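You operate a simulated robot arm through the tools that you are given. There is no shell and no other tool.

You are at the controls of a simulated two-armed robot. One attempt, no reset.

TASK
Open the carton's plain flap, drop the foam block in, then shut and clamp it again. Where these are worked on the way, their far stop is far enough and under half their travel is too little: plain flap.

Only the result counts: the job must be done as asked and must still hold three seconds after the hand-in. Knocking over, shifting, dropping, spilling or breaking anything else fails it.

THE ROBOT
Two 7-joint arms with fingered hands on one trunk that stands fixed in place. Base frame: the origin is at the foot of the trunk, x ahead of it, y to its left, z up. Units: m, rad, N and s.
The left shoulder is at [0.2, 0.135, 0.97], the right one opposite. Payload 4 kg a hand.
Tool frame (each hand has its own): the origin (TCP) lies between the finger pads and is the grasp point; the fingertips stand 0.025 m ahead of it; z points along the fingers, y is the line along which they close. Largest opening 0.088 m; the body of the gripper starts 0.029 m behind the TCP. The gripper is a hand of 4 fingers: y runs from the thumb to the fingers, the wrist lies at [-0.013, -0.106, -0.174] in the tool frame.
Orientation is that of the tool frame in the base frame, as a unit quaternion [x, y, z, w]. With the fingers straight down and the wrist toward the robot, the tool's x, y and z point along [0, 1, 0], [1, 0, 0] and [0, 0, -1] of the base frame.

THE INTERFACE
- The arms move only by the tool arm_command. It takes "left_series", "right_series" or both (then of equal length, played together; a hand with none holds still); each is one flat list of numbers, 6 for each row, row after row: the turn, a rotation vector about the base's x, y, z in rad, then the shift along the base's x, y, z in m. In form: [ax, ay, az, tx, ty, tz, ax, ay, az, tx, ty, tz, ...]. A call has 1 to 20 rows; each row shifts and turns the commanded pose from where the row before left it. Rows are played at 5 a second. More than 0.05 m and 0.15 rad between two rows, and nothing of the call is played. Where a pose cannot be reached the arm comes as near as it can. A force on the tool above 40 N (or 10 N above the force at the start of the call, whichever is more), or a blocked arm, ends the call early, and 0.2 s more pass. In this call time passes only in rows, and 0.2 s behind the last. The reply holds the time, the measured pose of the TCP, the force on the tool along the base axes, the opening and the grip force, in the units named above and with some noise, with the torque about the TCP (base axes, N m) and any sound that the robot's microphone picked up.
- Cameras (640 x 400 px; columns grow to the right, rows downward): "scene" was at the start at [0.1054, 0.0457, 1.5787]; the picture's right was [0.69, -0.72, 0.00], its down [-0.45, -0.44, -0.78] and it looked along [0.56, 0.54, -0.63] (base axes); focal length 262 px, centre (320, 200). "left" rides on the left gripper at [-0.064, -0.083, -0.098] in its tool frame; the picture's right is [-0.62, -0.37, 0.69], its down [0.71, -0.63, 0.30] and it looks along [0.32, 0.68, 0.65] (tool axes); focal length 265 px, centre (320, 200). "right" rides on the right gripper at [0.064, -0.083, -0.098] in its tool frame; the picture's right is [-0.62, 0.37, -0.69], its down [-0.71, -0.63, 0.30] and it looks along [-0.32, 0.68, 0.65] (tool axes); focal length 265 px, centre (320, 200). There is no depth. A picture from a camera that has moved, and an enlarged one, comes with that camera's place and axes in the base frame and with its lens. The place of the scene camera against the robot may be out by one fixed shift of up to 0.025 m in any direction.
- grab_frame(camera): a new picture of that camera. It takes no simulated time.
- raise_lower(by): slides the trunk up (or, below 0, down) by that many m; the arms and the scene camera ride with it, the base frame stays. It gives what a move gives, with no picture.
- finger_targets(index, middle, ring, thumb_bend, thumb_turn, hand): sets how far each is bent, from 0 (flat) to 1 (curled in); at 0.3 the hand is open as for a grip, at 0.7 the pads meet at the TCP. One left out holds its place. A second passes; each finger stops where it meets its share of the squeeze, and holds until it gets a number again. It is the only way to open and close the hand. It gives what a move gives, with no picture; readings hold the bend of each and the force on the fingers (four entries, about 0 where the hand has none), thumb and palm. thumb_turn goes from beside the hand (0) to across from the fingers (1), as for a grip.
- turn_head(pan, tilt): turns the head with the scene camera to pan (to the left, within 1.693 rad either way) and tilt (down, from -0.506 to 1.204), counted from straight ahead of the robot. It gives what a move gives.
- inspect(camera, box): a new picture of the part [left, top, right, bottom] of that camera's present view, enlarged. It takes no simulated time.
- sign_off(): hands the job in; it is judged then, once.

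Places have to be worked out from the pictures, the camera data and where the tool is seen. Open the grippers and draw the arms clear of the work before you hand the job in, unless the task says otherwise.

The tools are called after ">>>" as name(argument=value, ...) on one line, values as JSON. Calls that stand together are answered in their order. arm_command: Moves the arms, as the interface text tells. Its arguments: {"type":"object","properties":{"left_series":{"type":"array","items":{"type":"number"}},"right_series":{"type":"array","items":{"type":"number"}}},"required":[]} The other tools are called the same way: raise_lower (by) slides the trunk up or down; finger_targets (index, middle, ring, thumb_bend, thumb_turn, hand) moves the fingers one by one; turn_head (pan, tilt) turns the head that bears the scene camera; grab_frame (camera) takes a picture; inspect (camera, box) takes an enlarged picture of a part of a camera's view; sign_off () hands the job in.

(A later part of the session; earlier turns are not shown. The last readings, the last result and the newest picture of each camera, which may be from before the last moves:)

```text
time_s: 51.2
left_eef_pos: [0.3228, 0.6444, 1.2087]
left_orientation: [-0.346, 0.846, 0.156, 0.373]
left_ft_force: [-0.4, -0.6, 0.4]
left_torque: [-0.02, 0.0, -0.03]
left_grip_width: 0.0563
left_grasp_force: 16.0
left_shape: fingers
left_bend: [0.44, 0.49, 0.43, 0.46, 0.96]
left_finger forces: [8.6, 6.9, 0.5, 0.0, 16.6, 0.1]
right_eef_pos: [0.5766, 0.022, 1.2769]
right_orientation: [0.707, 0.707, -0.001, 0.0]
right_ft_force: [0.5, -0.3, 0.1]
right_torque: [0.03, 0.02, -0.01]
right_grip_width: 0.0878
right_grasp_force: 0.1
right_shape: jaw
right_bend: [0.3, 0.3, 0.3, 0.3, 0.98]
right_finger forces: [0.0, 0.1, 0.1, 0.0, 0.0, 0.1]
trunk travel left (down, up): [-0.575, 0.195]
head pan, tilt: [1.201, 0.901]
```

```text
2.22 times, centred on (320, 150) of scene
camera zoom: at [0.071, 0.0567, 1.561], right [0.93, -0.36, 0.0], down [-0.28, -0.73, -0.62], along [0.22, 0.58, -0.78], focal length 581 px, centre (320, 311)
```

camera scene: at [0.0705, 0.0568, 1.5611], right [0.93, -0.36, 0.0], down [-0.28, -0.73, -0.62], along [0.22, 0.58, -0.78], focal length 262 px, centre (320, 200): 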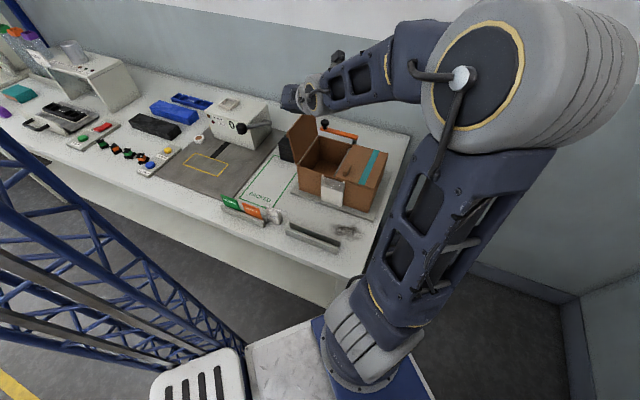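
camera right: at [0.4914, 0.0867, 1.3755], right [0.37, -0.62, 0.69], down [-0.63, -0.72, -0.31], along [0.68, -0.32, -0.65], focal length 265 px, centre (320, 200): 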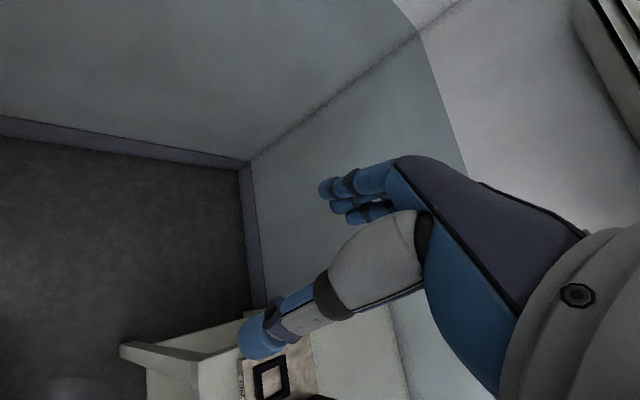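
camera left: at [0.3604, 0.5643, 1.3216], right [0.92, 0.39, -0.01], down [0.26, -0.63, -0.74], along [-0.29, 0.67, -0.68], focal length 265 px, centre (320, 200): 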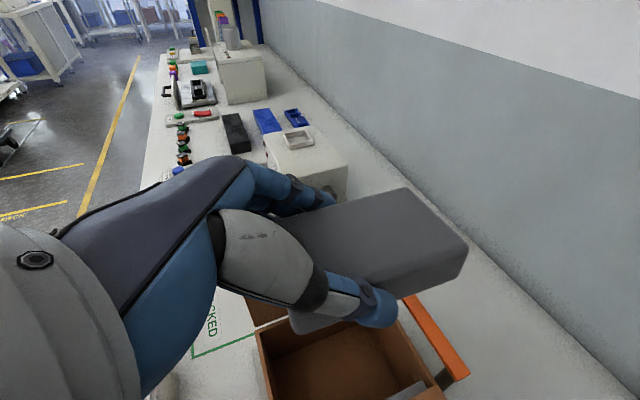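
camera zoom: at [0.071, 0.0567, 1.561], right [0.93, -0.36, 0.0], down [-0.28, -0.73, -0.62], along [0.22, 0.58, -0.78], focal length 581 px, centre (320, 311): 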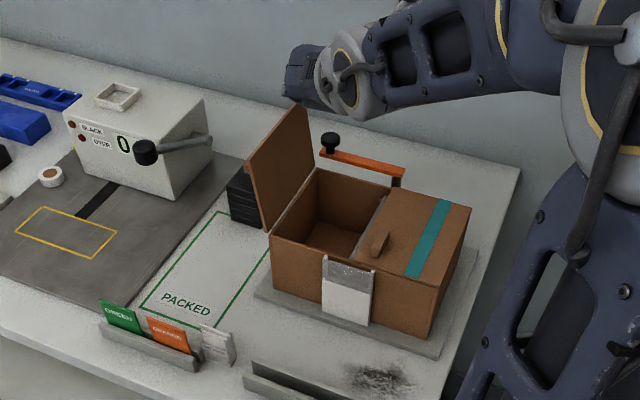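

Foam is above the open half (computed centre r≈-0.06, o≈0). I lower it in steps, first to TCP z≈1.09.

>>> arm_command(left_series=[0, 0, 0, -0.001, -0.001, -0.03, 0, 0, 0, -0.001, -0.001, -0.03, 0, 0, 0, -0.001, -0.001, -0.03, 0, 0, 0, 0, 0, -0.03])

>>> grab_frame(camera="left")

>>> inspect(camera="scene", box=[220, 60, 420, 240])

```text
time_s: 52.2
left_eef_pos: [0.3201, 0.6407, 1.0891]
left_orientation: [-0.348, 0.845, 0.157, 0.375]
left_ft_force: [0.1, -0.3, 0.9]
left_torque: [-0.01, -0.01, 0.0]
left_grip_width: 0.0562
left_grasp_force: 15.5
left_shape: fingers
left_bend: [0.44, 0.49, 0.43, 0.46, 0.96]
left_finger forces: [8.8, 6.8, 0.6, 0.1, 16.2, 0.0]
right_eef_pos: [0.5769, 0.0222, 1.2761]
right_orientation: [0.707, 0.707, 0.0, 0.0]
right_ft_force: [-0.6, 0.4, 0.8]
right_torque: [-0.02, -0.01, 0.02]
right_grip_width: 0.0879
right_grasp_force: 0.0
right_shape: jaw
right_bend: [0.3, 0.3, 0.3, 0.3, 0.98]
right_finger forces: [0.1, 0.0, 0.0, 0.0, 0.1, 0.0]
trunk travel left (down, up): [-0.575, 0.195]
head pan, tilt: [1.201, 0.901]
```

```text
taken
camera left: at [0.3576, 0.5607, 1.2008], right [0.92, 0.39, -0.01], down [0.26, -0.62, -0.74], along [-0.29, 0.67, -0.68], focal length 265 px, centre (320, 200)
```

left: 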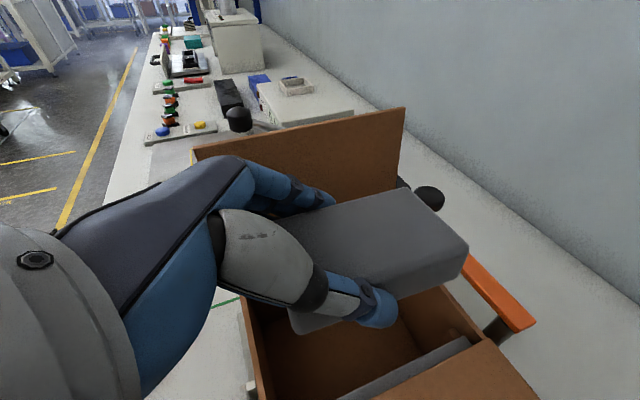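

```text
2.22 times, centred on (320, 150) of scene
camera zoom: at [0.071, 0.0564, 1.5611], right [0.93, -0.36, 0.0], down [-0.28, -0.73, -0.62], along [0.22, 0.58, -0.78], focal length 581 px, centre (320, 311)
```

zoom: 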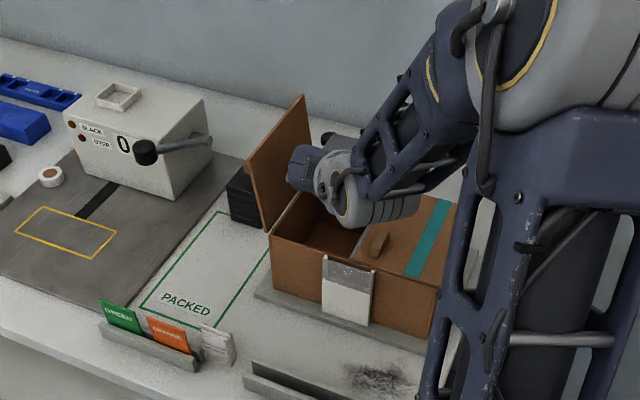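

Foam is nicely over the opening. I lower another 6 cm in small steps.

>>> arm_command(left_series=[0, 0, 0, 0, 0, -0.02, 0, 0, 0, 0, 0, -0.02, 0, 0, 0, 0, 0, -0.015])

>>> grab_frame(camera="left")

>>> inspect(camera="scene", box=[240, 80, 400, 220])

```text
time_s: 53.0
left_eef_pos: [0.3214, 0.6396, 1.0326]
left_orientation: [-0.348, 0.845, 0.157, 0.373]
left_ft_force: [0.7, 0.8, -0.1]
left_torque: [0.02, 0.0, -0.02]
left_grip_width: 0.056
left_grasp_force: 15.7
left_shape: fingers
left_bend: [0.44, 0.49, 0.43, 0.46, 0.96]
left_finger forces: [8.7, 6.9, 0.5, 0.1, 16.1, 0.0]
right_eef_pos: [0.5761, 0.0214, 1.2764]
right_orientation: [0.707, 0.707, 0.0, 0.0]
right_ft_force: [-0.6, -0.2, -0.3]
right_torque: [0.0, 0.0, 0.0]
right_grip_width: 0.0878
right_grasp_force: 0.0
right_shape: jaw
right_bend: [0.3, 0.3, 0.3, 0.3, 0.98]
right_finger forces: [0.0, 0.1, 0.0, 0.0, 0.1, 0.1]
trunk travel left (down, up): [-0.575, 0.195]
head pan, tilt: [1.201, 0.901]
```

```text
taken
camera left: at [0.3574, 0.561, 1.1461], right [0.92, 0.39, -0.01], down [0.26, -0.62, -0.74], along [-0.29, 0.67, -0.68], focal length 265 px, centre (320, 200)
```

left: 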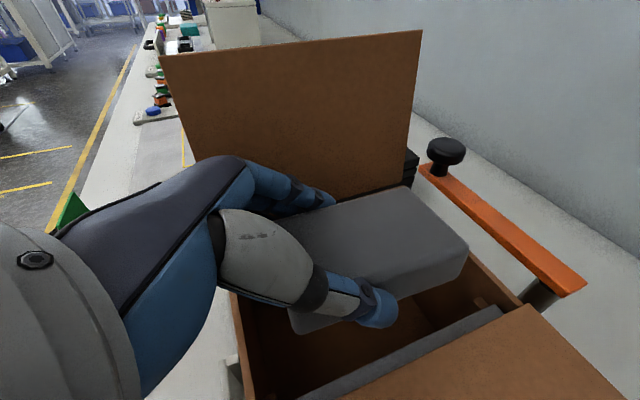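

```text
2.86 times, centred on (320, 150) of scene
camera zoom: at [0.071, 0.0565, 1.5611], right [0.93, -0.36, 0.0], down [-0.28, -0.73, -0.62], along [0.22, 0.58, -0.78], focal length 747 px, centre (320, 343)
```

zoom: 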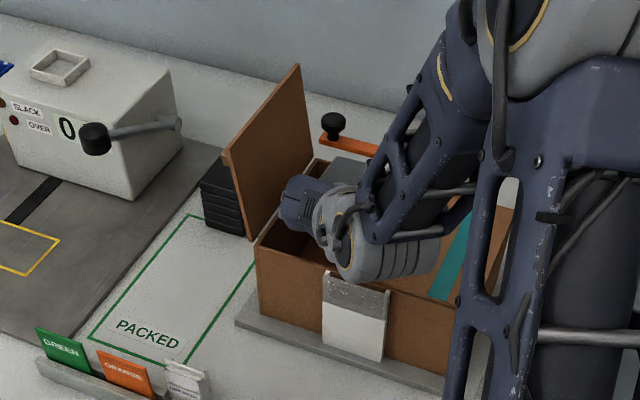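

Foam bottom is at rim level. I shift it 6 mm toward the front for rear-wall margin and lower 2 cm more.

>>> arm_command(left_series=[0, 0, 0, -0.004, -0.004, -0.005, 0, 0, 0, 0, 0, -0.008, 0, 0, 0, 0, 0, -0.008])

>>> grab_frame(camera="left")

```text
time_s: 53.8
left_eef_pos: [0.3164, 0.6367, 1.0145]
left_orientation: [-0.347, 0.845, 0.156, 0.375]
left_ft_force: [0.1, -0.5, 0.1]
left_torque: [0.01, 0.03, 0.0]
left_grip_width: 0.0564
left_grasp_force: 16.2
left_shape: fingers
left_bend: [0.44, 0.49, 0.43, 0.46, 0.96]
left_finger forces: [8.7, 6.7, 0.5, 0.0, 16.0, 0.0]
right_eef_pos: [0.5766, 0.0219, 1.2766]
right_orientation: [0.707, 0.707, 0.001, 0.0]
right_ft_force: [-0.6, -0.4, -0.4]
right_torque: [0.0, 0.01, -0.01]
right_grip_width: 0.0876
right_grasp_force: 0.1
right_shape: jaw
right_bend: [0.3, 0.3, 0.3, 0.3, 0.98]
right_finger forces: [0.1, 0.1, 0.0, 0.0, 0.1, 0.0]
trunk travel left (down, up): [-0.575, 0.195]
head pan, tilt: [1.201, 0.901]
```

```text
taken
camera left: at [0.3533, 0.5573, 1.126], right [0.92, 0.39, -0.01], down [0.26, -0.62, -0.74], along [-0.29, 0.67, -0.68], focal length 265 px, centre (320, 200)
```

left: 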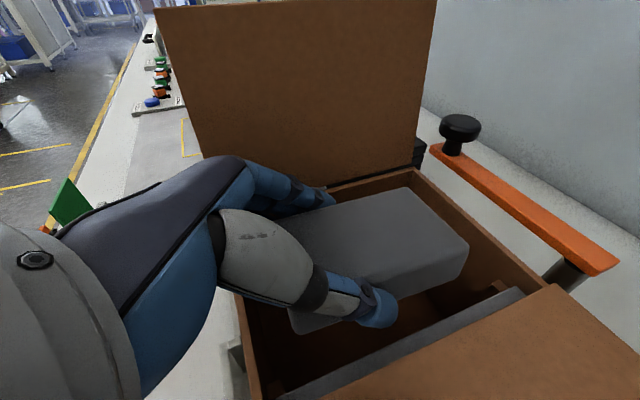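

Foam fits in the opening with clearance all round. I lower 15 mm more and release by opening moderately.

>>> arm_command(left_series=[0, 0, 0, 0, 0, -0.008, 0, 0, 0, 0, 0, -0.007])

>>> finger_targets(hand="left", index=0.38, middle=0.4, ring=0.38, thumb_bend=0.38)

>>> grab_frame(camera="left")

```text
time_s: 54.4
left_eef_pos: [0.3155, 0.6367, 0.9984]
left_orientation: [-0.348, 0.845, 0.156, 0.374]
left_ft_force: [0.5, 0.6, -0.7]
left_torque: [0.02, -0.04, 0.0]
left_grip_width: 0.0564
left_grasp_force: 16.4
left_shape: fingers
left_bend: [0.44, 0.49, 0.43, 0.46, 0.96]
left_finger forces: [8.7, 6.6, 0.5, 0.1, 16.0, 0.0]
right_eef_pos: [0.5762, 0.0221, 1.2776]
right_orientation: [0.707, 0.707, 0.0, 0.0]
right_ft_force: [0.1, 0.6, -0.3]
right_torque: [0.03, 0.03, -0.01]
right_grip_width: 0.0877
right_grasp_force: 0.1
right_shape: jaw
right_bend: [0.3, 0.3, 0.3, 0.3, 0.98]
right_finger forces: [0.0, 0.1, 0.0, 0.0, 0.1, 0.0]
trunk travel left (down, up): [-0.575, 0.195]
head pan, tilt: [1.201, 0.901]
```

```text
time_s: 55.4
left_eef_pos: [0.3148, 0.6369, 0.9984]
left_orientation: [-0.348, 0.846, 0.155, 0.374]
left_ft_force: [0.5, 0.3, -0.1]
left_torque: [-0.05, -0.03, 0.05]
left_grip_width: 0.0675
left_grasp_force: 0.1
left_shape: fingers
left_bend: [0.38, 0.4, 0.38, 0.38, 0.97]
left_finger forces: [0.1, 0.1, 0.1, 0.0, 0.1, 0.0]
right_eef_pos: [0.5766, 0.0214, 1.2764]
right_orientation: [0.707, 0.708, 0.0, 0.0]
right_ft_force: [-0.3, -0.6, -0.2]
right_torque: [-0.01, -0.02, 0.02]
right_grip_width: 0.0875
right_grasp_force: 0.1
right_shape: jaw
right_bend: [0.3, 0.3, 0.3, 0.3, 0.98]
right_finger forces: [0.1, 0.0, 0.1, 0.0, 0.1, 0.0]
trunk travel left (down, up): [-0.575, 0.195]
head pan, tilt: [1.201, 0.901]
```

```text
taken
camera left: at [0.3531, 0.5575, 1.1109], right [0.92, 0.39, -0.01], down [0.26, -0.62, -0.74], along [-0.29, 0.67, -0.68], focal length 265 px, centre (320, 200)
```

left: 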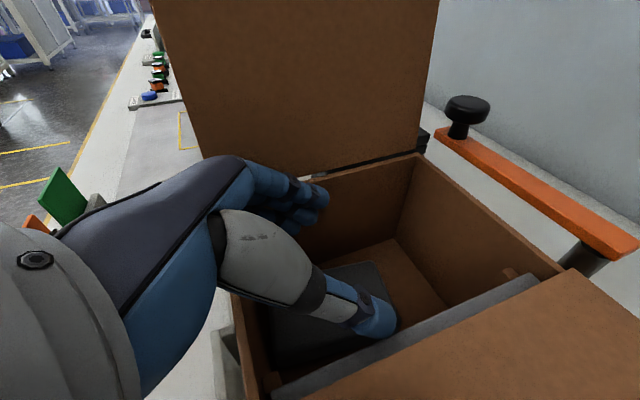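

The foam block lies in the carton. I lift the hand straight up out of it.

>>> arm_command(left_series=[0, 0, 0, 0, 0, 0.02, 0, 0, 0, 0, 0, 0.03, 0, 0, 0, 0, 0, 0.04, 0, 0, 0, 0, 0, 0.04, 0, 0, 0, 0, 0, 0.04, 0, 0, 0, 0, 0, 0.03])

>>> grab_frame(camera="left")

>>> grab_frame(camera="scene")

```text
time_s: 56.8
left_eef_pos: [0.3166, 0.636, 1.1986]
left_orientation: [-0.348, 0.846, 0.155, 0.374]
left_ft_force: [0.4, 0.0, 0.7]
left_torque: [-0.02, 0.01, -0.04]
left_grip_width: 0.0673
left_grasp_force: 0.0
left_shape: fingers
left_bend: [0.38, 0.4, 0.38, 0.38, 0.97]
left_finger forces: [0.1, 0.0, 0.0, 0.1, 0.0, 0.1]
right_eef_pos: [0.5768, 0.021, 1.2763]
right_orientation: [0.707, 0.707, 0.0, 0.0]
right_ft_force: [0.4, 0.1, 0.3]
right_torque: [-0.01, 0.0, 0.01]
right_grip_width: 0.0878
right_grasp_force: 0.0
right_shape: jaw
right_bend: [0.3, 0.3, 0.3, 0.3, 0.98]
right_finger forces: [0.1, 0.0, 0.1, 0.1, 0.0, 0.1]
trunk travel left (down, up): [-0.575, 0.195]
head pan, tilt: [1.201, 0.901]
```

```text
taken
camera left: at [0.3537, 0.5578, 1.3107], right [0.92, 0.39, -0.01], down [0.26, -0.63, -0.74], along [-0.29, 0.67, -0.68], focal length 265 px, centre (320, 200)
```

left: 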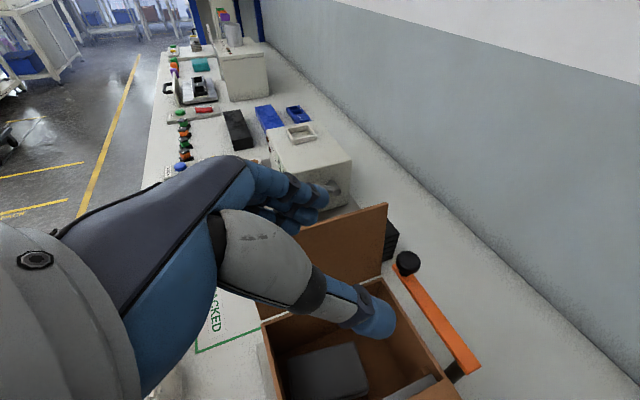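

```text
taken
camera scene: at [0.0711, 0.0568, 1.561], right [0.93, -0.36, 0.0], down [-0.28, -0.73, -0.62], along [0.22, 0.58, -0.78], focal length 262 px, centre (320, 200)
```

scene: 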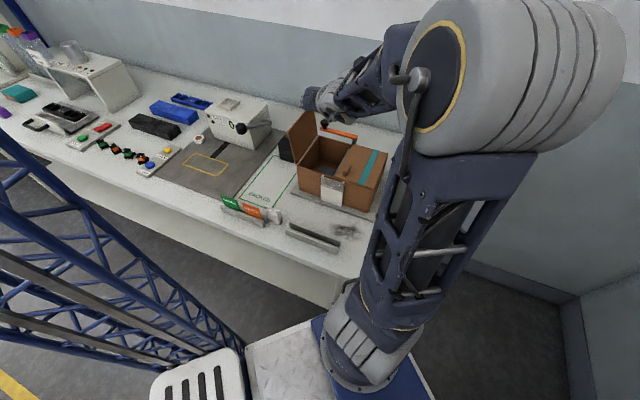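

The foam is in; now I close. I level the hand to pointing down, close the fingers into a solid pusher, then move it to the left of the open flap.

>>> arm_command(left_series=[-0.0982, 0.0982, 0, 0, 0, 0.012, -0.0982, 0.0982, 0, 0, 0, 0.012, -0.0982, 0.0982, 0, 0, 0, 0.012, -0.0982, 0.0982, 0, 0, 0, 0.012, -0.0982, 0.0982, 0, 0, 0, 0.012, -0.0982, 0.0982, 0, 0, 0, 0.012])

>>> finger_targets(hand="left", index=0.7, middle=0.7, ring=0.7, thumb_bend=0.7)

>>> grab_frame(camera="scene")

```text
time_s: 58.2
left_eef_pos: [0.3159, 0.6364, 1.2708]
left_orientation: [-0.381, 0.924, 0.0, -0.001]
left_ft_force: [0.0, 0.1, -0.2]
left_torque: [0.0, -0.01, -0.02]
left_grip_width: 0.0678
left_grasp_force: 0.1
left_shape: fingers
left_bend: [0.38, 0.4, 0.38, 0.38, 0.97]
left_finger forces: [0.1, 0.0, 0.1, 0.1, 0.0, 0.1]
right_eef_pos: [0.5757, 0.0211, 1.2767]
right_orientation: [0.707, 0.707, 0.0, 0.0]
right_ft_force: [-1.1, -0.8, -0.5]
right_torque: [-0.01, 0.0, 0.02]
right_grip_width: 0.0877
right_grasp_force: 0.2
right_shape: jaw
right_bend: [0.3, 0.3, 0.3, 0.3, 0.98]
right_finger forces: [0.1, 0.0, 0.0, 0.1, 0.0, 0.1]
trunk travel left (down, up): [-0.575, 0.195]
head pan, tilt: [1.201, 0.901]
```

```text
time_s: 59.2
left_eef_pos: [0.3158, 0.636, 1.2713]
left_orientation: [-0.38, 0.925, 0.0, -0.001]
left_ft_force: [0.2, 1.0, 0.8]
left_torque: [0.02, 0.0, 0.0]
left_grip_width: 0.0
left_grasp_force: 0.1
left_shape: fingers
left_bend: [0.7, 0.7, 0.7, 0.7, 0.97]
left_finger forces: [0.0, 0.1, 0.1, 0.0, 0.0, 0.1]
right_eef_pos: [0.577, 0.0213, 1.2766]
right_orientation: [0.707, 0.707, 0.0, 0.0]
right_ft_force: [-0.1, -0.4, 0.2]
right_torque: [0.0, 0.01, 0.0]
right_grip_width: 0.0874
right_grasp_force: 0.1
right_shape: jaw
right_bend: [0.3, 0.3, 0.3, 0.3, 0.98]
right_finger forces: [0.0, 0.0, 0.1, 0.1, 0.1, 0.1]
trunk travel left (down, up): [-0.575, 0.195]
head pan, tilt: [1.201, 0.901]
```

```text
taken
camera scene: at [0.0711, 0.0566, 1.561], right [0.93, -0.36, 0.0], down [-0.28, -0.73, -0.62], along [0.22, 0.58, -0.78], focal length 262 px, centre (320, 200)
```

scene: 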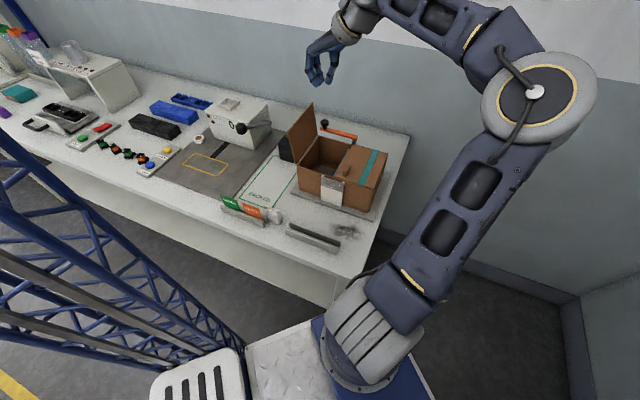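

I move to the left side of the flap at this height while turning to yaw 45°.

>>> arm_command(left_series=[0, 0, -0.143, -0.0076, 0.0122, 0, 0, 0, -0.143, -0.0076, 0.0122, 0, 0, 0, -0.143, -0.0076, 0.0122, 0, 0, 0, -0.143, -0.0076, 0.0122, 0, 0, 0, -0.143, -0.0076, 0.0122, 0, 0, 0, -0.143, -0.0076, 0.0122, 0, 0, 0, -0.143, -0.0076, 0.0122, 0, 0, 0, -0.143, -0.0076, 0.0122, 0, 0, 0, -0.143, -0.0076, 0.0122, 0, 0, 0, -0.143, -0.0076, 0.0122, 0, 0, 0, -0.143, -0.0076, 0.0122, 0])

>>> grab_frame(camera="scene")

>>> grab_frame(camera="left")

```text
time_s: 61.6
left_eef_pos: [0.2331, 0.7706, 1.2704]
left_orientation: [0.386, 0.922, 0.0, -0.001]
left_ft_force: [-0.1, -0.9, -0.5]
left_torque: [0.03, 0.04, -0.01]
left_grip_width: 0.0002
left_grasp_force: 0.1
left_shape: fingers
left_bend: [0.7, 0.7, 0.7, 0.7, 0.97]
left_finger forces: [0.0, 0.1, 0.1, 0.0, 0.0, 0.0]
right_eef_pos: [0.5767, 0.0214, 1.2771]
right_orientation: [0.707, 0.707, 0.0, 0.0]
right_ft_force: [0.5, -0.7, 0.2]
right_torque: [0.0, 0.01, 0.01]
right_grip_width: 0.0876
right_grasp_force: 0.0
right_shape: jaw
right_bend: [0.3, 0.3, 0.3, 0.3, 0.98]
right_finger forces: [0.1, 0.1, 0.0, 0.0, 0.1, 0.0]
trunk travel left (down, up): [-0.575, 0.195]
head pan, tilt: [1.201, 0.901]
```

```text
taken
camera scene: at [0.0713, 0.0562, 1.5611], right [0.93, -0.36, 0.0], down [-0.28, -0.73, -0.62], along [0.22, 0.58, -0.78], focal length 262 px, centre (320, 200)
```

scene: 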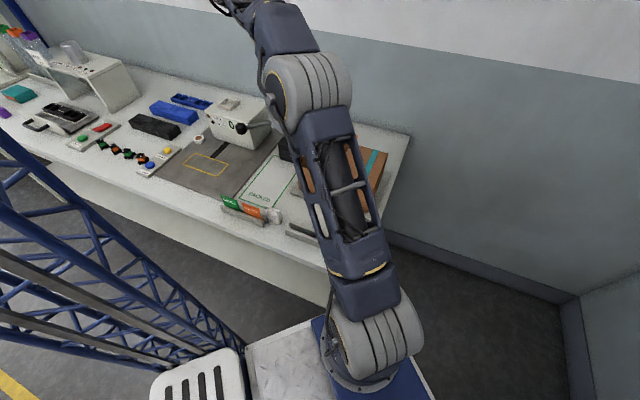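

```text
taken
camera left: at [0.218, 0.6676, 1.3677], right [0.17, -0.7, -0.69], down [-0.95, 0.07, -0.3], along [0.26, 0.71, -0.65], focal length 265 px, centre (320, 200)
```

left: 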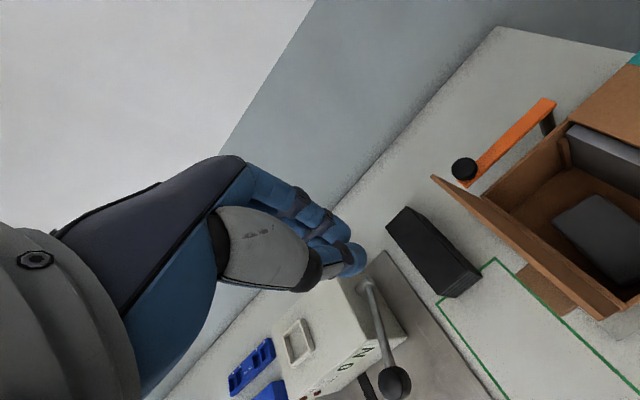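

Great: the foam is seen inside and the flap leans out. I lower the hand left of the flap and then push it toward +r in small steps.

>>> arm_command(left_series=[0, 0, 0, 0, 0, -0.045, 0, 0, 0, 0, 0, -0.045, 0, 0, 0, 0, 0, -0.045, 0, 0, 0, 0, 0, -0.045])

>>> grab_frame(camera="left")

```text
time_s: 62.6
left_eef_pos: [0.2344, 0.7699, 1.0881]
left_orientation: [0.386, 0.923, 0.0, 0.0]
left_ft_force: [-0.3, 0.9, -0.6]
left_torque: [0.04, 0.02, 0.04]
left_grip_width: 0.0001
left_grasp_force: 0.2
left_shape: fingers
left_bend: [0.7, 0.7, 0.7, 0.7, 0.97]
left_finger forces: [0.0, 0.1, 0.1, 0.1, 0.0, 0.0]
right_eef_pos: [0.5765, 0.0218, 1.2765]
right_orientation: [0.707, 0.707, 0.0, 0.0]
right_ft_force: [-0.8, 0.1, 0.2]
right_torque: [-0.02, 0.02, -0.01]
right_grip_width: 0.0874
right_grasp_force: 0.1
right_shape: jaw
right_bend: [0.3, 0.3, 0.3, 0.3, 0.98]
right_finger forces: [0.1, 0.1, 0.0, 0.0, 0.1, 0.0]
trunk travel left (down, up): [-0.575, 0.195]
head pan, tilt: [1.201, 0.901]
```

```text
taken
camera left: at [0.2193, 0.6668, 1.1857], right [0.17, -0.7, -0.69], down [-0.95, 0.07, -0.3], along [0.26, 0.71, -0.65], focal length 265 px, centre (320, 200)
```

left: 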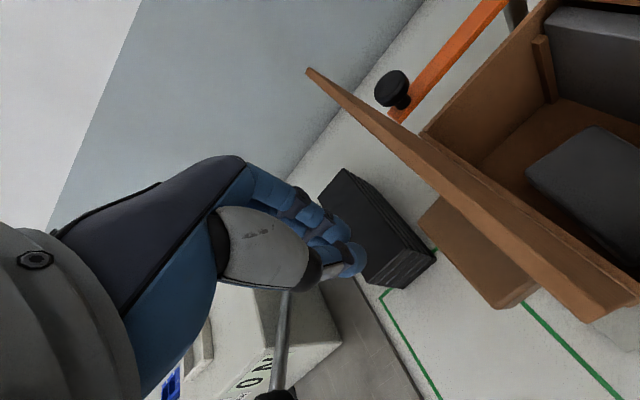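

I push the flap toward closing in steps of 15 mm.

>>> arm_command(left_series=[0, 0, 0, 0.0106, -0.0106, 0, 0, 0, 0, 0.0106, -0.0106, 0, 0, 0, 0, 0.0106, -0.0106, 0, 0, 0, 0, 0.0106, -0.0106, 0, 0, 0, 0, 0.0106, -0.0106, 0])

>>> grab_frame(camera="left")

```text
time_s: 63.8
left_eef_pos: [0.2865, 0.7173, 1.0903]
left_orientation: [0.386, 0.923, 0.0, 0.0]
left_ft_force: [-0.4, -0.1, -0.1]
left_torque: [0.01, 0.03, 0.02]
left_grip_width: 0.0
left_grasp_force: 0.0
left_shape: fingers
left_bend: [0.7, 0.7, 0.7, 0.7, 0.97]
left_finger forces: [0.1, 0.0, 0.0, 0.0, 0.1, 0.0]
right_eef_pos: [0.5761, 0.0222, 1.2768]
right_orientation: [0.707, 0.707, 0.0, -0.001]
right_ft_force: [-0.2, -0.2, -0.1]
right_torque: [0.02, 0.0, 0.01]
right_grip_width: 0.0881
right_grasp_force: 0.0
right_shape: jaw
right_bend: [0.3, 0.3, 0.3, 0.3, 0.98]
right_finger forces: [0.1, 0.1, 0.1, 0.0, 0.0, 0.0]
trunk travel left (down, up): [-0.575, 0.195]
head pan, tilt: [1.201, 0.901]
```

```text
taken
camera left: at [0.2709, 0.6148, 1.187], right [0.17, -0.7, -0.69], down [-0.95, 0.07, -0.3], along [0.26, 0.71, -0.65], focal length 265 px, centre (320, 200)
```

left: 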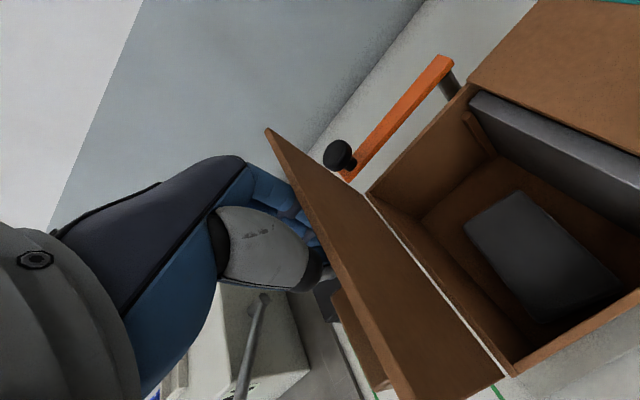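

The flap is now just past vertical toward closing (~78°). I follow it over and down.

>>> arm_command(left_series=[0, 0, 0, 0.011, -0.009, -0.005, 0, 0, 0, 0.011, -0.009, -0.005, 0, 0, 0, 0.011, -0.009, -0.005, 0, 0, 0, 0.0106, -0.0106, -0.005, 0, 0, 0, 0.0106, -0.0106, -0.005])

>>> grab_frame(camera="left")

```text
time_s: 65.0
left_eef_pos: [0.3386, 0.6691, 1.0638]
left_orientation: [0.386, 0.922, -0.001, 0.0]
left_ft_force: [0.2, -0.8, -0.1]
left_torque: [-0.01, 0.07, 0.02]
left_grip_width: 0.0
left_grasp_force: 0.1
left_shape: fingers
left_bend: [0.7, 0.7, 0.7, 0.7, 0.98]
left_finger forces: [0.1, 0.0, 0.0, 0.0, 0.0, 0.0]
right_eef_pos: [0.576, 0.0217, 1.2779]
right_orientation: [0.707, 0.707, 0.0, 0.0]
right_ft_force: [-0.3, 0.6, -0.4]
right_torque: [0.01, 0.0, -0.02]
right_grip_width: 0.0877
right_grasp_force: 0.1
right_shape: jaw
right_bend: [0.3, 0.3, 0.3, 0.3, 0.98]
right_finger forces: [0.0, 0.0, 0.0, 0.0, 0.1, 0.1]
trunk travel left (down, up): [-0.575, 0.195]
head pan, tilt: [1.201, 0.901]
```

```text
taken
camera left: at [0.3245, 0.5667, 1.1617], right [0.17, -0.7, -0.69], down [-0.95, 0.07, -0.3], along [0.26, 0.71, -0.65], focal length 265 px, centre (320, 200)
```

left: 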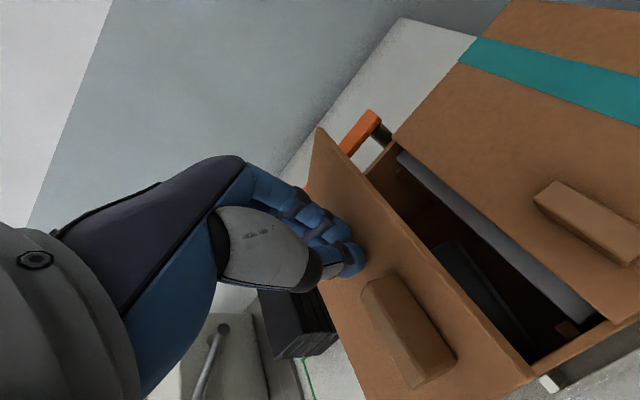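

The flap follows and stays where left (~35–40°), so its hinge has friction. I shift slightly away from the tab and press downward.

>>> arm_command(left_series=[0, 0, 0, 0.006, 0.004, 0, 0, 0, 0, 0.006, 0.004, -0.008, 0, 0, 0, 0.0035, -0.0035, -0.01, 0, 0, 0, 0.0035, -0.0035, -0.01])

>>> grab_frame(camera="left")

```text
time_s: 66.0
left_eef_pos: [0.3586, 0.671, 1.0367]
left_orientation: [0.386, 0.922, 0.001, 0.0]
left_ft_force: [0.0, -0.4, -0.4]
left_torque: [0.0, 0.0, -0.01]
left_grip_width: 0.0
left_grasp_force: 0.0
left_shape: fingers
left_bend: [0.7, 0.7, 0.7, 0.7, 0.98]
left_finger forces: [0.0, 0.0, 0.0, 0.1, 0.1, 0.0]
right_eef_pos: [0.5761, 0.0219, 1.2775]
right_orientation: [0.707, 0.707, 0.0, -0.001]
right_ft_force: [0.4, 0.7, 0.1]
right_torque: [0.03, 0.0, -0.03]
right_grip_width: 0.0877
right_grasp_force: 0.0
right_shape: jaw
right_bend: [0.3, 0.3, 0.3, 0.3, 0.98]
right_finger forces: [0.0, 0.1, 0.0, 0.0, 0.0, 0.1]
trunk travel left (down, up): [-0.575, 0.195]
head pan, tilt: [1.201, 0.901]
```

```text
taken
camera left: at [0.344, 0.5672, 1.1341], right [0.17, -0.7, -0.69], down [-0.95, 0.07, -0.3], along [0.26, 0.71, -0.65], focal length 265 px, centre (320, 200)
```

left: 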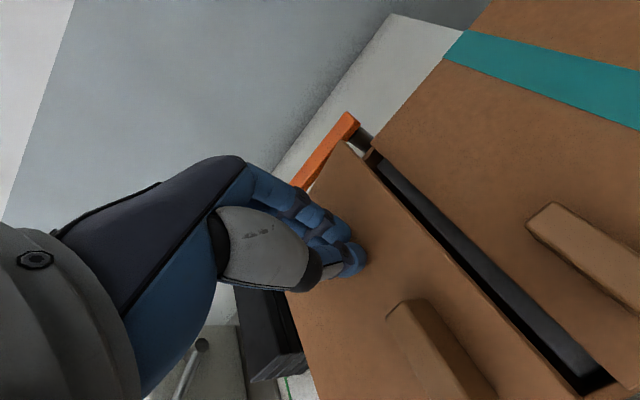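

Nearly shut. I press further down in 5 mm steps until firm contact.

>>> arm_command(left_series=[0, 0, 0, 0, 0, -0.005, 0, 0, 0, 0, 0, -0.005, 0, 0, 0, 0, 0, -0.005, 0, 0, 0, 0, 0, -0.004])

>>> grab_frame(camera="left")

```text
time_s: 67.0
left_eef_pos: [0.358, 0.6708, 1.0188]
left_orientation: [0.386, 0.923, 0.0, 0.002]
left_ft_force: [-0.6, -0.8, 5.4]
left_torque: [-0.09, 0.01, 0.0]
left_grip_width: 0.0
left_grasp_force: 2.7
left_shape: fingers
left_bend: [0.7, 0.7, 0.7, 0.7, 0.97]
left_finger forces: [0.1, 0.0, 0.0, 0.1, 5.8, 0.1]
right_eef_pos: [0.5769, 0.0223, 1.2762]
right_orientation: [0.706, 0.708, -0.001, 0.0]
right_ft_force: [-0.6, -0.1, -0.5]
right_torque: [0.01, 0.0, -0.02]
right_grip_width: 0.0876
right_grasp_force: 0.1
right_shape: jaw
right_bend: [0.3, 0.3, 0.3, 0.3, 0.98]
right_finger forces: [0.0, 0.0, 0.0, 0.1, 0.0, 0.0]
trunk travel left (down, up): [-0.575, 0.195]
head pan, tilt: [1.201, 0.901]
```

```text
taken
camera left: at [0.344, 0.5676, 1.1161], right [0.17, -0.7, -0.69], down [-0.95, 0.07, -0.3], along [0.26, 0.71, -0.65], focal length 265 px, centre (320, 200)
```

left: 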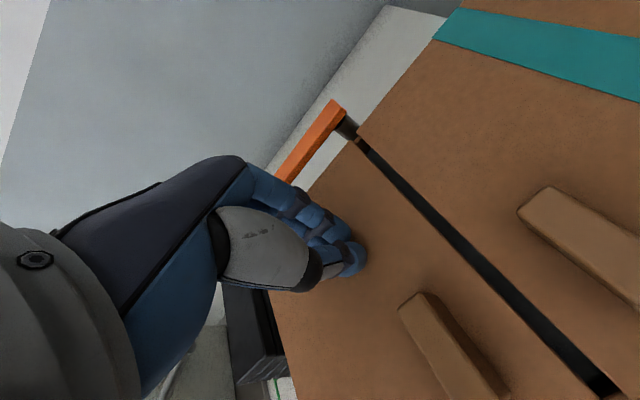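

Flap is flush with ~5 N under the thumb tip. One more 2 mm press to seat it, then I lift clear.

>>> arm_command(left_series=[0, 0, 0, 0, 0, -0.002, 0, 0, 0, 0, 0, 0])

>>> arm_command(left_series=[0, 0, 0, 0, 0, 0.02, 0, 0, 0, 0, 0, 0.04, 0, 0, 0, 0, 0, 0.04, 0, 0, 0, 0, 0, 0.03])

>>> grab_frame(camera="left")

>>> grab_frame(camera="scene")

```text
time_s: 67.6
left_eef_pos: [0.358, 0.6713, 1.0181]
left_orientation: [0.385, 0.923, 0.001, 0.0]
left_ft_force: [-2.5, -1.3, 21.1]
left_torque: [-0.28, 0.05, -0.06]
left_grip_width: 0.0
left_grasp_force: 10.5
left_shape: fingers
left_bend: [0.7, 0.7, 0.7, 0.7, 0.97]
left_finger forces: [1.6, 1.1, 0.1, 0.0, 18.4, 0.0]
right_eef_pos: [0.5764, 0.0204, 1.2774]
right_orientation: [0.707, 0.707, 0.0, 0.0]
right_ft_force: [0.0, -0.2, 0.6]
right_torque: [0.01, 0.03, 0.0]
right_grip_width: 0.0876
right_grasp_force: 0.1
right_shape: jaw
right_bend: [0.3, 0.3, 0.3, 0.3, 0.98]
right_finger forces: [0.0, 0.0, 0.0, 0.0, 0.0, 0.1]
trunk travel left (down, up): [-0.575, 0.195]
head pan, tilt: [1.201, 0.901]
```

```text
time_s: 68.6
left_eef_pos: [0.3594, 0.6724, 1.1458]
left_orientation: [0.384, 0.923, -0.001, 0.0]
left_ft_force: [-0.9, -0.3, 0.1]
left_torque: [-0.01, -0.03, -0.02]
left_grip_width: 0.0001
left_grasp_force: 0.0
left_shape: fingers
left_bend: [0.7, 0.7, 0.7, 0.7, 0.97]
left_finger forces: [0.0, 0.0, 0.0, 0.0, 0.1, 0.1]
right_eef_pos: [0.5768, 0.0223, 1.276]
right_orientation: [0.707, 0.707, 0.0, 0.0]
right_ft_force: [0.4, 0.4, -0.2]
right_torque: [-0.01, -0.01, 0.0]
right_grip_width: 0.0876
right_grasp_force: 0.1
right_shape: jaw
right_bend: [0.3, 0.3, 0.3, 0.3, 0.98]
right_finger forces: [0.0, 0.0, 0.0, 0.0, 0.0, 0.1]
trunk travel left (down, up): [-0.575, 0.195]
head pan, tilt: [1.201, 0.901]
```

```text
taken
camera left: at [0.3439, 0.5682, 1.2433], right [0.17, -0.7, -0.69], down [-0.95, 0.06, -0.3], along [0.26, 0.71, -0.66], focal length 265 px, centre (320, 200)
```

left: 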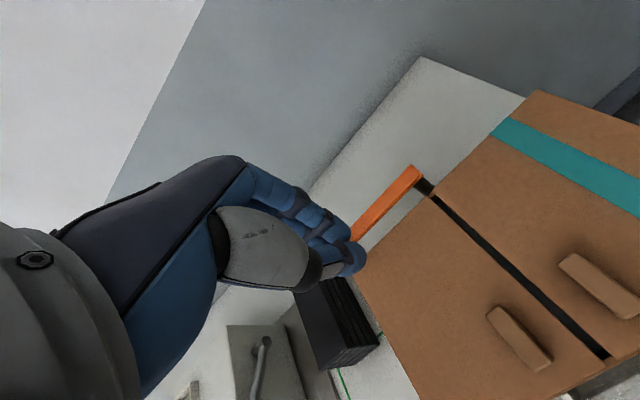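

```text
taken
camera scene: at [0.0711, 0.0568, 1.561], right [0.93, -0.36, 0.0], down [-0.28, -0.73, -0.62], along [0.22, 0.58, -0.78], focal length 262 px, centre (320, 200)
```

scene: 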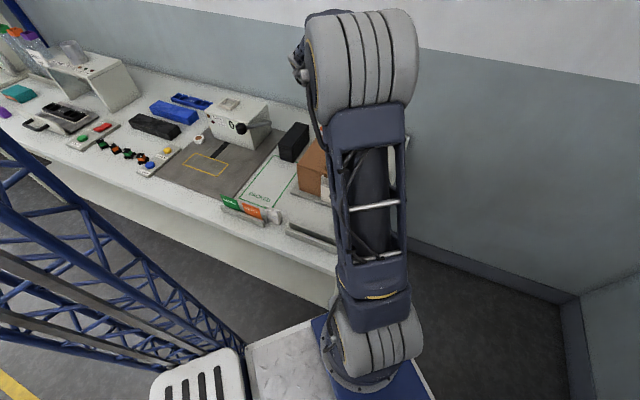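

The flap is flush. Next I open the hand and move over the parked knob to swing the clamp back.

>>> finger_targets(hand="left", index=0.3, middle=0.3, ring=0.3, thumb_bend=0.3)

>>> arm_command(left_series=[0, 0, 0, 0.0082, 0.0343, -0.008, 0, 0, 0, 0.0082, 0.0343, -0.008, 0, 0, 0, 0.008, 0.0343, -0.008])

>>> grab_frame(camera="left")

```text
time_s: 69.6
left_eef_pos: [0.3584, 0.6711, 1.1463]
left_orientation: [0.386, 0.923, -0.001, -0.001]
left_ft_force: [1.1, 0.6, 0.0]
left_torque: [0.04, 0.0, -0.05]
left_grip_width: 0.084
left_grasp_force: 0.0
left_shape: fingers
left_bend: [0.3, 0.3, 0.3, 0.3, 0.97]
left_finger forces: [0.0, 0.0, 0.1, 0.0, 0.1, 0.0]
right_eef_pos: [0.5761, 0.0212, 1.2773]
right_orientation: [0.707, 0.707, -0.001, 0.0]
right_ft_force: [0.1, -0.1, 0.4]
right_torque: [0.0, 0.02, 0.02]
right_grip_width: 0.0878
right_grasp_force: 0.0
right_shape: jaw
right_bend: [0.3, 0.3, 0.3, 0.3, 0.98]
right_finger forces: [0.0, 0.0, 0.0, 0.0, 0.1, 0.0]
trunk travel left (down, up): [-0.575, 0.195]
head pan, tilt: [1.201, 0.901]
```

```text
time_s: 70.4
left_eef_pos: [0.3834, 0.7727, 1.1228]
left_orientation: [0.386, 0.923, -0.001, 0.0]
left_ft_force: [0.4, -0.2, -0.3]
left_torque: [0.01, -0.01, 0.01]
left_grip_width: 0.0843
left_grasp_force: 0.1
left_shape: fingers
left_bend: [0.3, 0.3, 0.3, 0.3, 0.97]
left_finger forces: [0.0, 0.0, 0.0, 0.0, 0.0, 0.0]
right_eef_pos: [0.5758, 0.0219, 1.2761]
right_orientation: [0.708, 0.706, 0.0, 0.001]
right_ft_force: [-0.4, -0.3, 0.0]
right_torque: [0.01, 0.0, 0.0]
right_grip_width: 0.0879
right_grasp_force: 0.0
right_shape: jaw
right_bend: [0.3, 0.3, 0.3, 0.3, 0.98]
right_finger forces: [0.0, 0.0, 0.1, 0.0, 0.0, 0.1]
trunk travel left (down, up): [-0.575, 0.195]
head pan, tilt: [1.201, 0.901]
```

```text
taken
camera left: at [0.3687, 0.6701, 1.2205], right [0.17, -0.7, -0.69], down [-0.95, 0.07, -0.3], along [0.26, 0.71, -0.65], focal length 265 px, centre (320, 200)
```

left: 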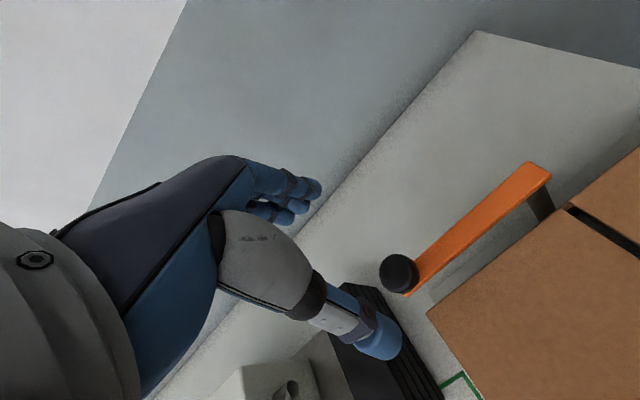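

Knob at (0.378,0.778). I descend to straddle it at TCP z≈1.034.

>>> arm_command(left_series=[0, 0, 0, -0.002, 0.002, -0.03, 0, 0, 0, 0, 0, -0.03, 0, 0, 0, 0, 0, -0.028])

>>> grab_frame(camera="left")

```text
time_s: 71.2
left_eef_pos: [0.3814, 0.7757, 1.0339]
left_orientation: [0.386, 0.923, 0.0, 0.0]
left_ft_force: [0.0, -0.8, -0.2]
left_torque: [0.0, -0.01, 0.01]
left_grip_width: 0.0845
left_grasp_force: 0.1
left_shape: fingers
left_bend: [0.3, 0.3, 0.3, 0.3, 0.97]
left_finger forces: [0.1, 0.0, 0.1, 0.1, 0.0, 0.0]
right_eef_pos: [0.5754, 0.0224, 1.2765]
right_orientation: [0.707, 0.707, -0.001, 0.0]
right_ft_force: [0.2, -0.9, 0.4]
right_torque: [0.0, -0.01, 0.0]
right_grip_width: 0.0877
right_grasp_force: 0.1
right_shape: jaw
right_bend: [0.3, 0.3, 0.3, 0.3, 0.98]
right_finger forces: [0.0, 0.1, 0.0, 0.1, 0.1, 0.1]
trunk travel left (down, up): [-0.575, 0.195]
head pan, tilt: [1.201, 0.901]
```

```text
taken
camera left: at [0.3667, 0.6727, 1.1312], right [0.17, -0.7, -0.69], down [-0.95, 0.07, -0.3], along [0.26, 0.71, -0.65], focal length 265 px, centre (320, 200)
```

left: 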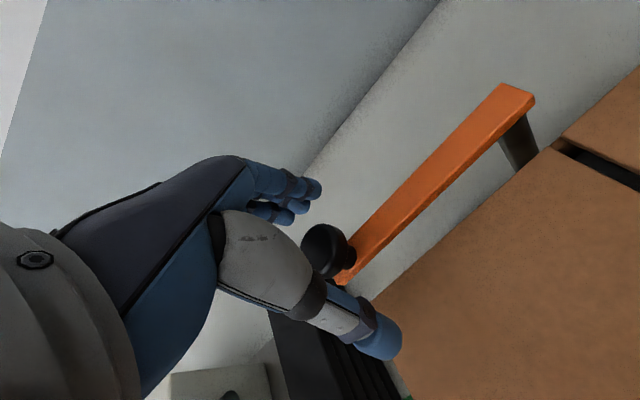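

Same relative view as in the first knob grip. I close with the same light grip.

>>> finger_targets(hand="left", index=0.7, middle=0.7, ring=0.7, thumb_bend=0.7)

>>> grab_frame(camera="left")

```text
time_s: 72.2
left_eef_pos: [0.3816, 0.7757, 1.0323]
left_orientation: [0.386, 0.923, 0.0, 0.0]
left_ft_force: [-0.5, -0.4, -2.5]
left_torque: [0.01, 0.02, 0.01]
left_grip_width: 0.0126
left_grasp_force: 5.8
left_shape: fingers
left_bend: [0.65, 0.67, 0.7, 0.63, 0.97]
left_finger forces: [4.1, 2.1, 0.1, 0.0, 5.6, 0.0]
right_eef_pos: [0.5753, 0.0226, 1.2777]
right_orientation: [0.707, 0.707, 0.0, 0.001]
right_ft_force: [-0.3, 0.0, -0.7]
right_torque: [-0.01, -0.03, 0.01]
right_grip_width: 0.0877
right_grasp_force: 0.1
right_shape: jaw
right_bend: [0.3, 0.3, 0.3, 0.3, 0.98]
right_finger forces: [0.1, 0.1, 0.1, 0.0, 0.0, 0.0]
trunk travel left (down, up): [-0.575, 0.195]
head pan, tilt: [1.201, 0.901]
```

```text
taken
camera left: at [0.3665, 0.6728, 1.1312], right [0.17, -0.7, -0.69], down [-0.95, 0.07, -0.3], along [0.26, 0.71, -0.66], focal length 265 px, centre (320, 200)
```

left: 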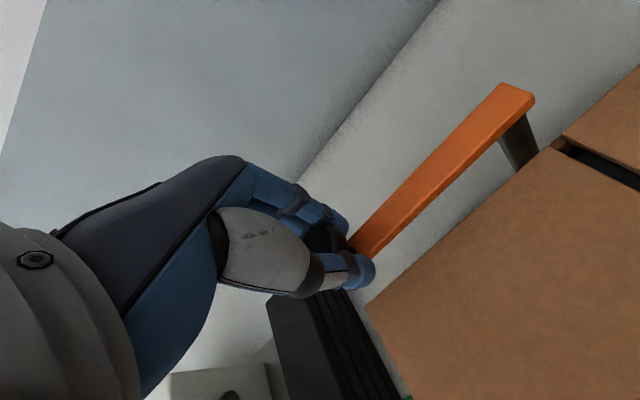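

Grip is good (≈6 N). I swing the clamp back along the reverse arc, first part.

>>> arm_command(left_series=[0, 0, 0.12, -0.0088, -0.0093, 0, 0, 0, 0.12, -0.0077, -0.0102, 0, 0, 0, 0.12, -0.0063, -0.0112, 0])

>>> grab_frame(camera="left")

```text
time_s: 73.0
left_eef_pos: [0.3588, 0.745, 1.0335]
left_orientation: [0.214, 0.977, -0.001, 0.0]
left_ft_force: [3.8, -3.0, -4.1]
left_torque: [0.0, -0.04, -0.02]
left_grip_width: 0.0128
left_grasp_force: 5.9
left_shape: fingers
left_bend: [0.65, 0.69, 0.7, 0.64, 0.97]
left_finger forces: [5.6, 1.1, 0.0, 0.0, 5.7, 0.0]
right_eef_pos: [0.576, 0.0219, 1.2768]
right_orientation: [0.707, 0.707, -0.001, 0.0]
right_ft_force: [0.3, -1.1, -0.9]
right_torque: [0.02, 0.02, -0.05]
right_grip_width: 0.0876
right_grasp_force: 0.0
right_shape: jaw
right_bend: [0.3, 0.3, 0.3, 0.3, 0.98]
right_finger forces: [0.1, 0.0, 0.1, 0.0, 0.0, 0.1]
trunk travel left (down, up): [-0.575, 0.195]
head pan, tilt: [1.201, 0.901]
```

```text
taken
camera left: at [0.3815, 0.6433, 1.1312], right [0.41, -0.59, -0.69], down [-0.91, -0.27, -0.3], along [-0.01, 0.76, -0.65], focal length 265 px, centre (320, 200)
```

left: 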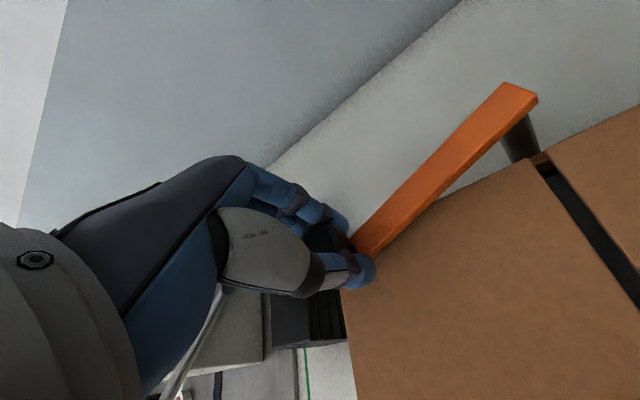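

The bar is moving over the closed flap with only ~5 N. I continue.

>>> arm_command(left_series=[0, 0, 0.12, -0.005, -0.0118, 0, 0, 0, 0.12, -0.0035, -0.0123, 0, 0, 0, 0.12, -0.0021, -0.0126, 0, 0, 0, 0.12, -0.0005, -0.0128, 0, 0, 0, 0.12, 0.0011, -0.0128, 0])

>>> grab_frame(camera="left")

>>> inspect(camera="scene", box=[270, 90, 410, 220])

```text
time_s: 74.2
left_eef_pos: [0.3488, 0.6819, 1.0344]
left_orientation: [-0.084, 0.996, 0.001, 0.001]
left_ft_force: [5.6, -0.1, -4.9]
left_torque: [-0.01, -0.04, -0.06]
left_grip_width: 0.0129
left_grasp_force: 7.3
left_shape: fingers
left_bend: [0.64, 0.69, 0.7, 0.64, 0.96]
left_finger forces: [6.5, 0.8, 0.0, 0.1, 5.9, 0.0]
right_eef_pos: [0.5776, 0.0225, 1.2771]
right_orientation: [0.707, 0.707, 0.0, 0.0]
right_ft_force: [-0.6, 0.4, 0.0]
right_torque: [-0.02, -0.05, 0.02]
right_grip_width: 0.0875
right_grasp_force: 0.1
right_shape: jaw
right_bend: [0.3, 0.3, 0.3, 0.3, 0.98]
right_finger forces: [0.1, 0.0, 0.1, 0.1, 0.0, 0.0]
trunk travel left (down, up): [-0.575, 0.195]
head pan, tilt: [1.201, 0.901]
```

```text
taken
camera left: at [0.4257, 0.6127, 1.1314], right [0.67, -0.26, -0.69], down [-0.6, -0.74, -0.3], along [-0.43, 0.62, -0.66], focal length 265 px, centre (320, 200)
```

left: 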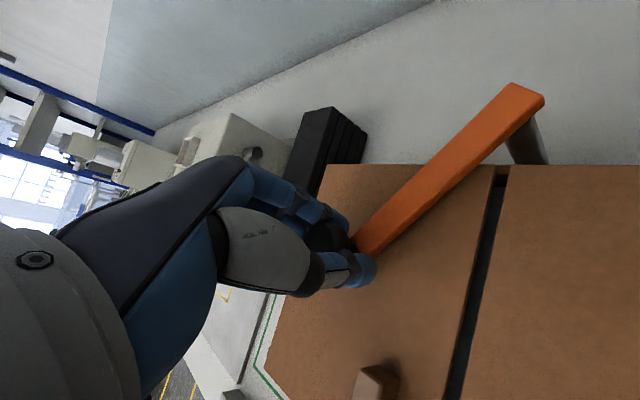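

```text
3.08 times, centred on (340, 155) of scene
camera zoom: at [0.0712, 0.057, 1.561], right [0.93, -0.36, 0.0], down [-0.28, -0.73, -0.62], along [0.22, 0.58, -0.78], focal length 805 px, centre (258, 338)
```

zoom: 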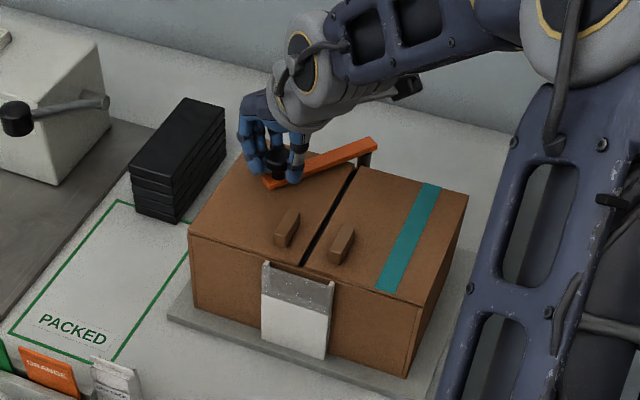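

The bar rides over the closed flap. I continue the remaining arc toward the seam.

>>> arm_command(left_series=[0, 0, 0.12, 0.0025, -0.0125, 0, 0, 0, 0.12, 0.004, -0.0122, 0, 0, 0, 0.12, 0.0055, -0.0116, 0, 0, 0, 0.12, 0.0068, -0.0108, 0])

>>> inspect(camera="scene", box=[290, 100, 390, 200])

```text
time_s: 75.2
left_eef_pos: [0.3676, 0.6361, 1.0339]
left_orientation: [-0.32, 0.947, 0.0, 0.001]
left_ft_force: [4.7, 3.1, -3.5]
left_torque: [0.02, -0.04, -0.07]
left_grip_width: 0.0132
left_grasp_force: 6.8
left_shape: fingers
left_bend: [0.64, 0.69, 0.7, 0.64, 0.96]
left_finger forces: [6.8, 0.9, 0.0, 0.1, 5.9, 0.0]
right_eef_pos: [0.5767, 0.0224, 1.2774]
right_orientation: [0.707, 0.707, 0.0, 0.0]
right_ft_force: [-0.7, -1.0, 0.9]
right_torque: [-0.02, -0.01, -0.01]
right_grip_width: 0.0877
right_grasp_force: 0.0
right_shape: jaw
right_bend: [0.3, 0.3, 0.3, 0.3, 0.98]
right_finger forces: [0.0, 0.1, 0.0, 0.0, 0.1, 0.0]
trunk travel left (down, up): [-0.575, 0.195]
head pan, tilt: [1.201, 0.901]
```

```text
4.00 times, centred on (340, 150) of scene
camera zoom: at [0.0712, 0.057, 1.561], right [0.93, -0.36, 0.0], down [-0.28, -0.73, -0.62], along [0.22, 0.58, -0.78], focal length 1046 px, centre (240, 400)
```

zoom: 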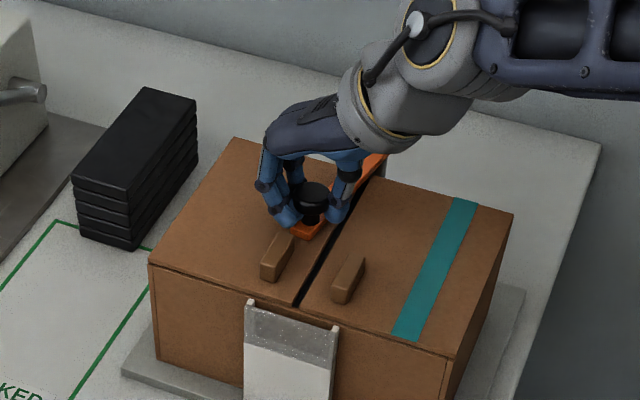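

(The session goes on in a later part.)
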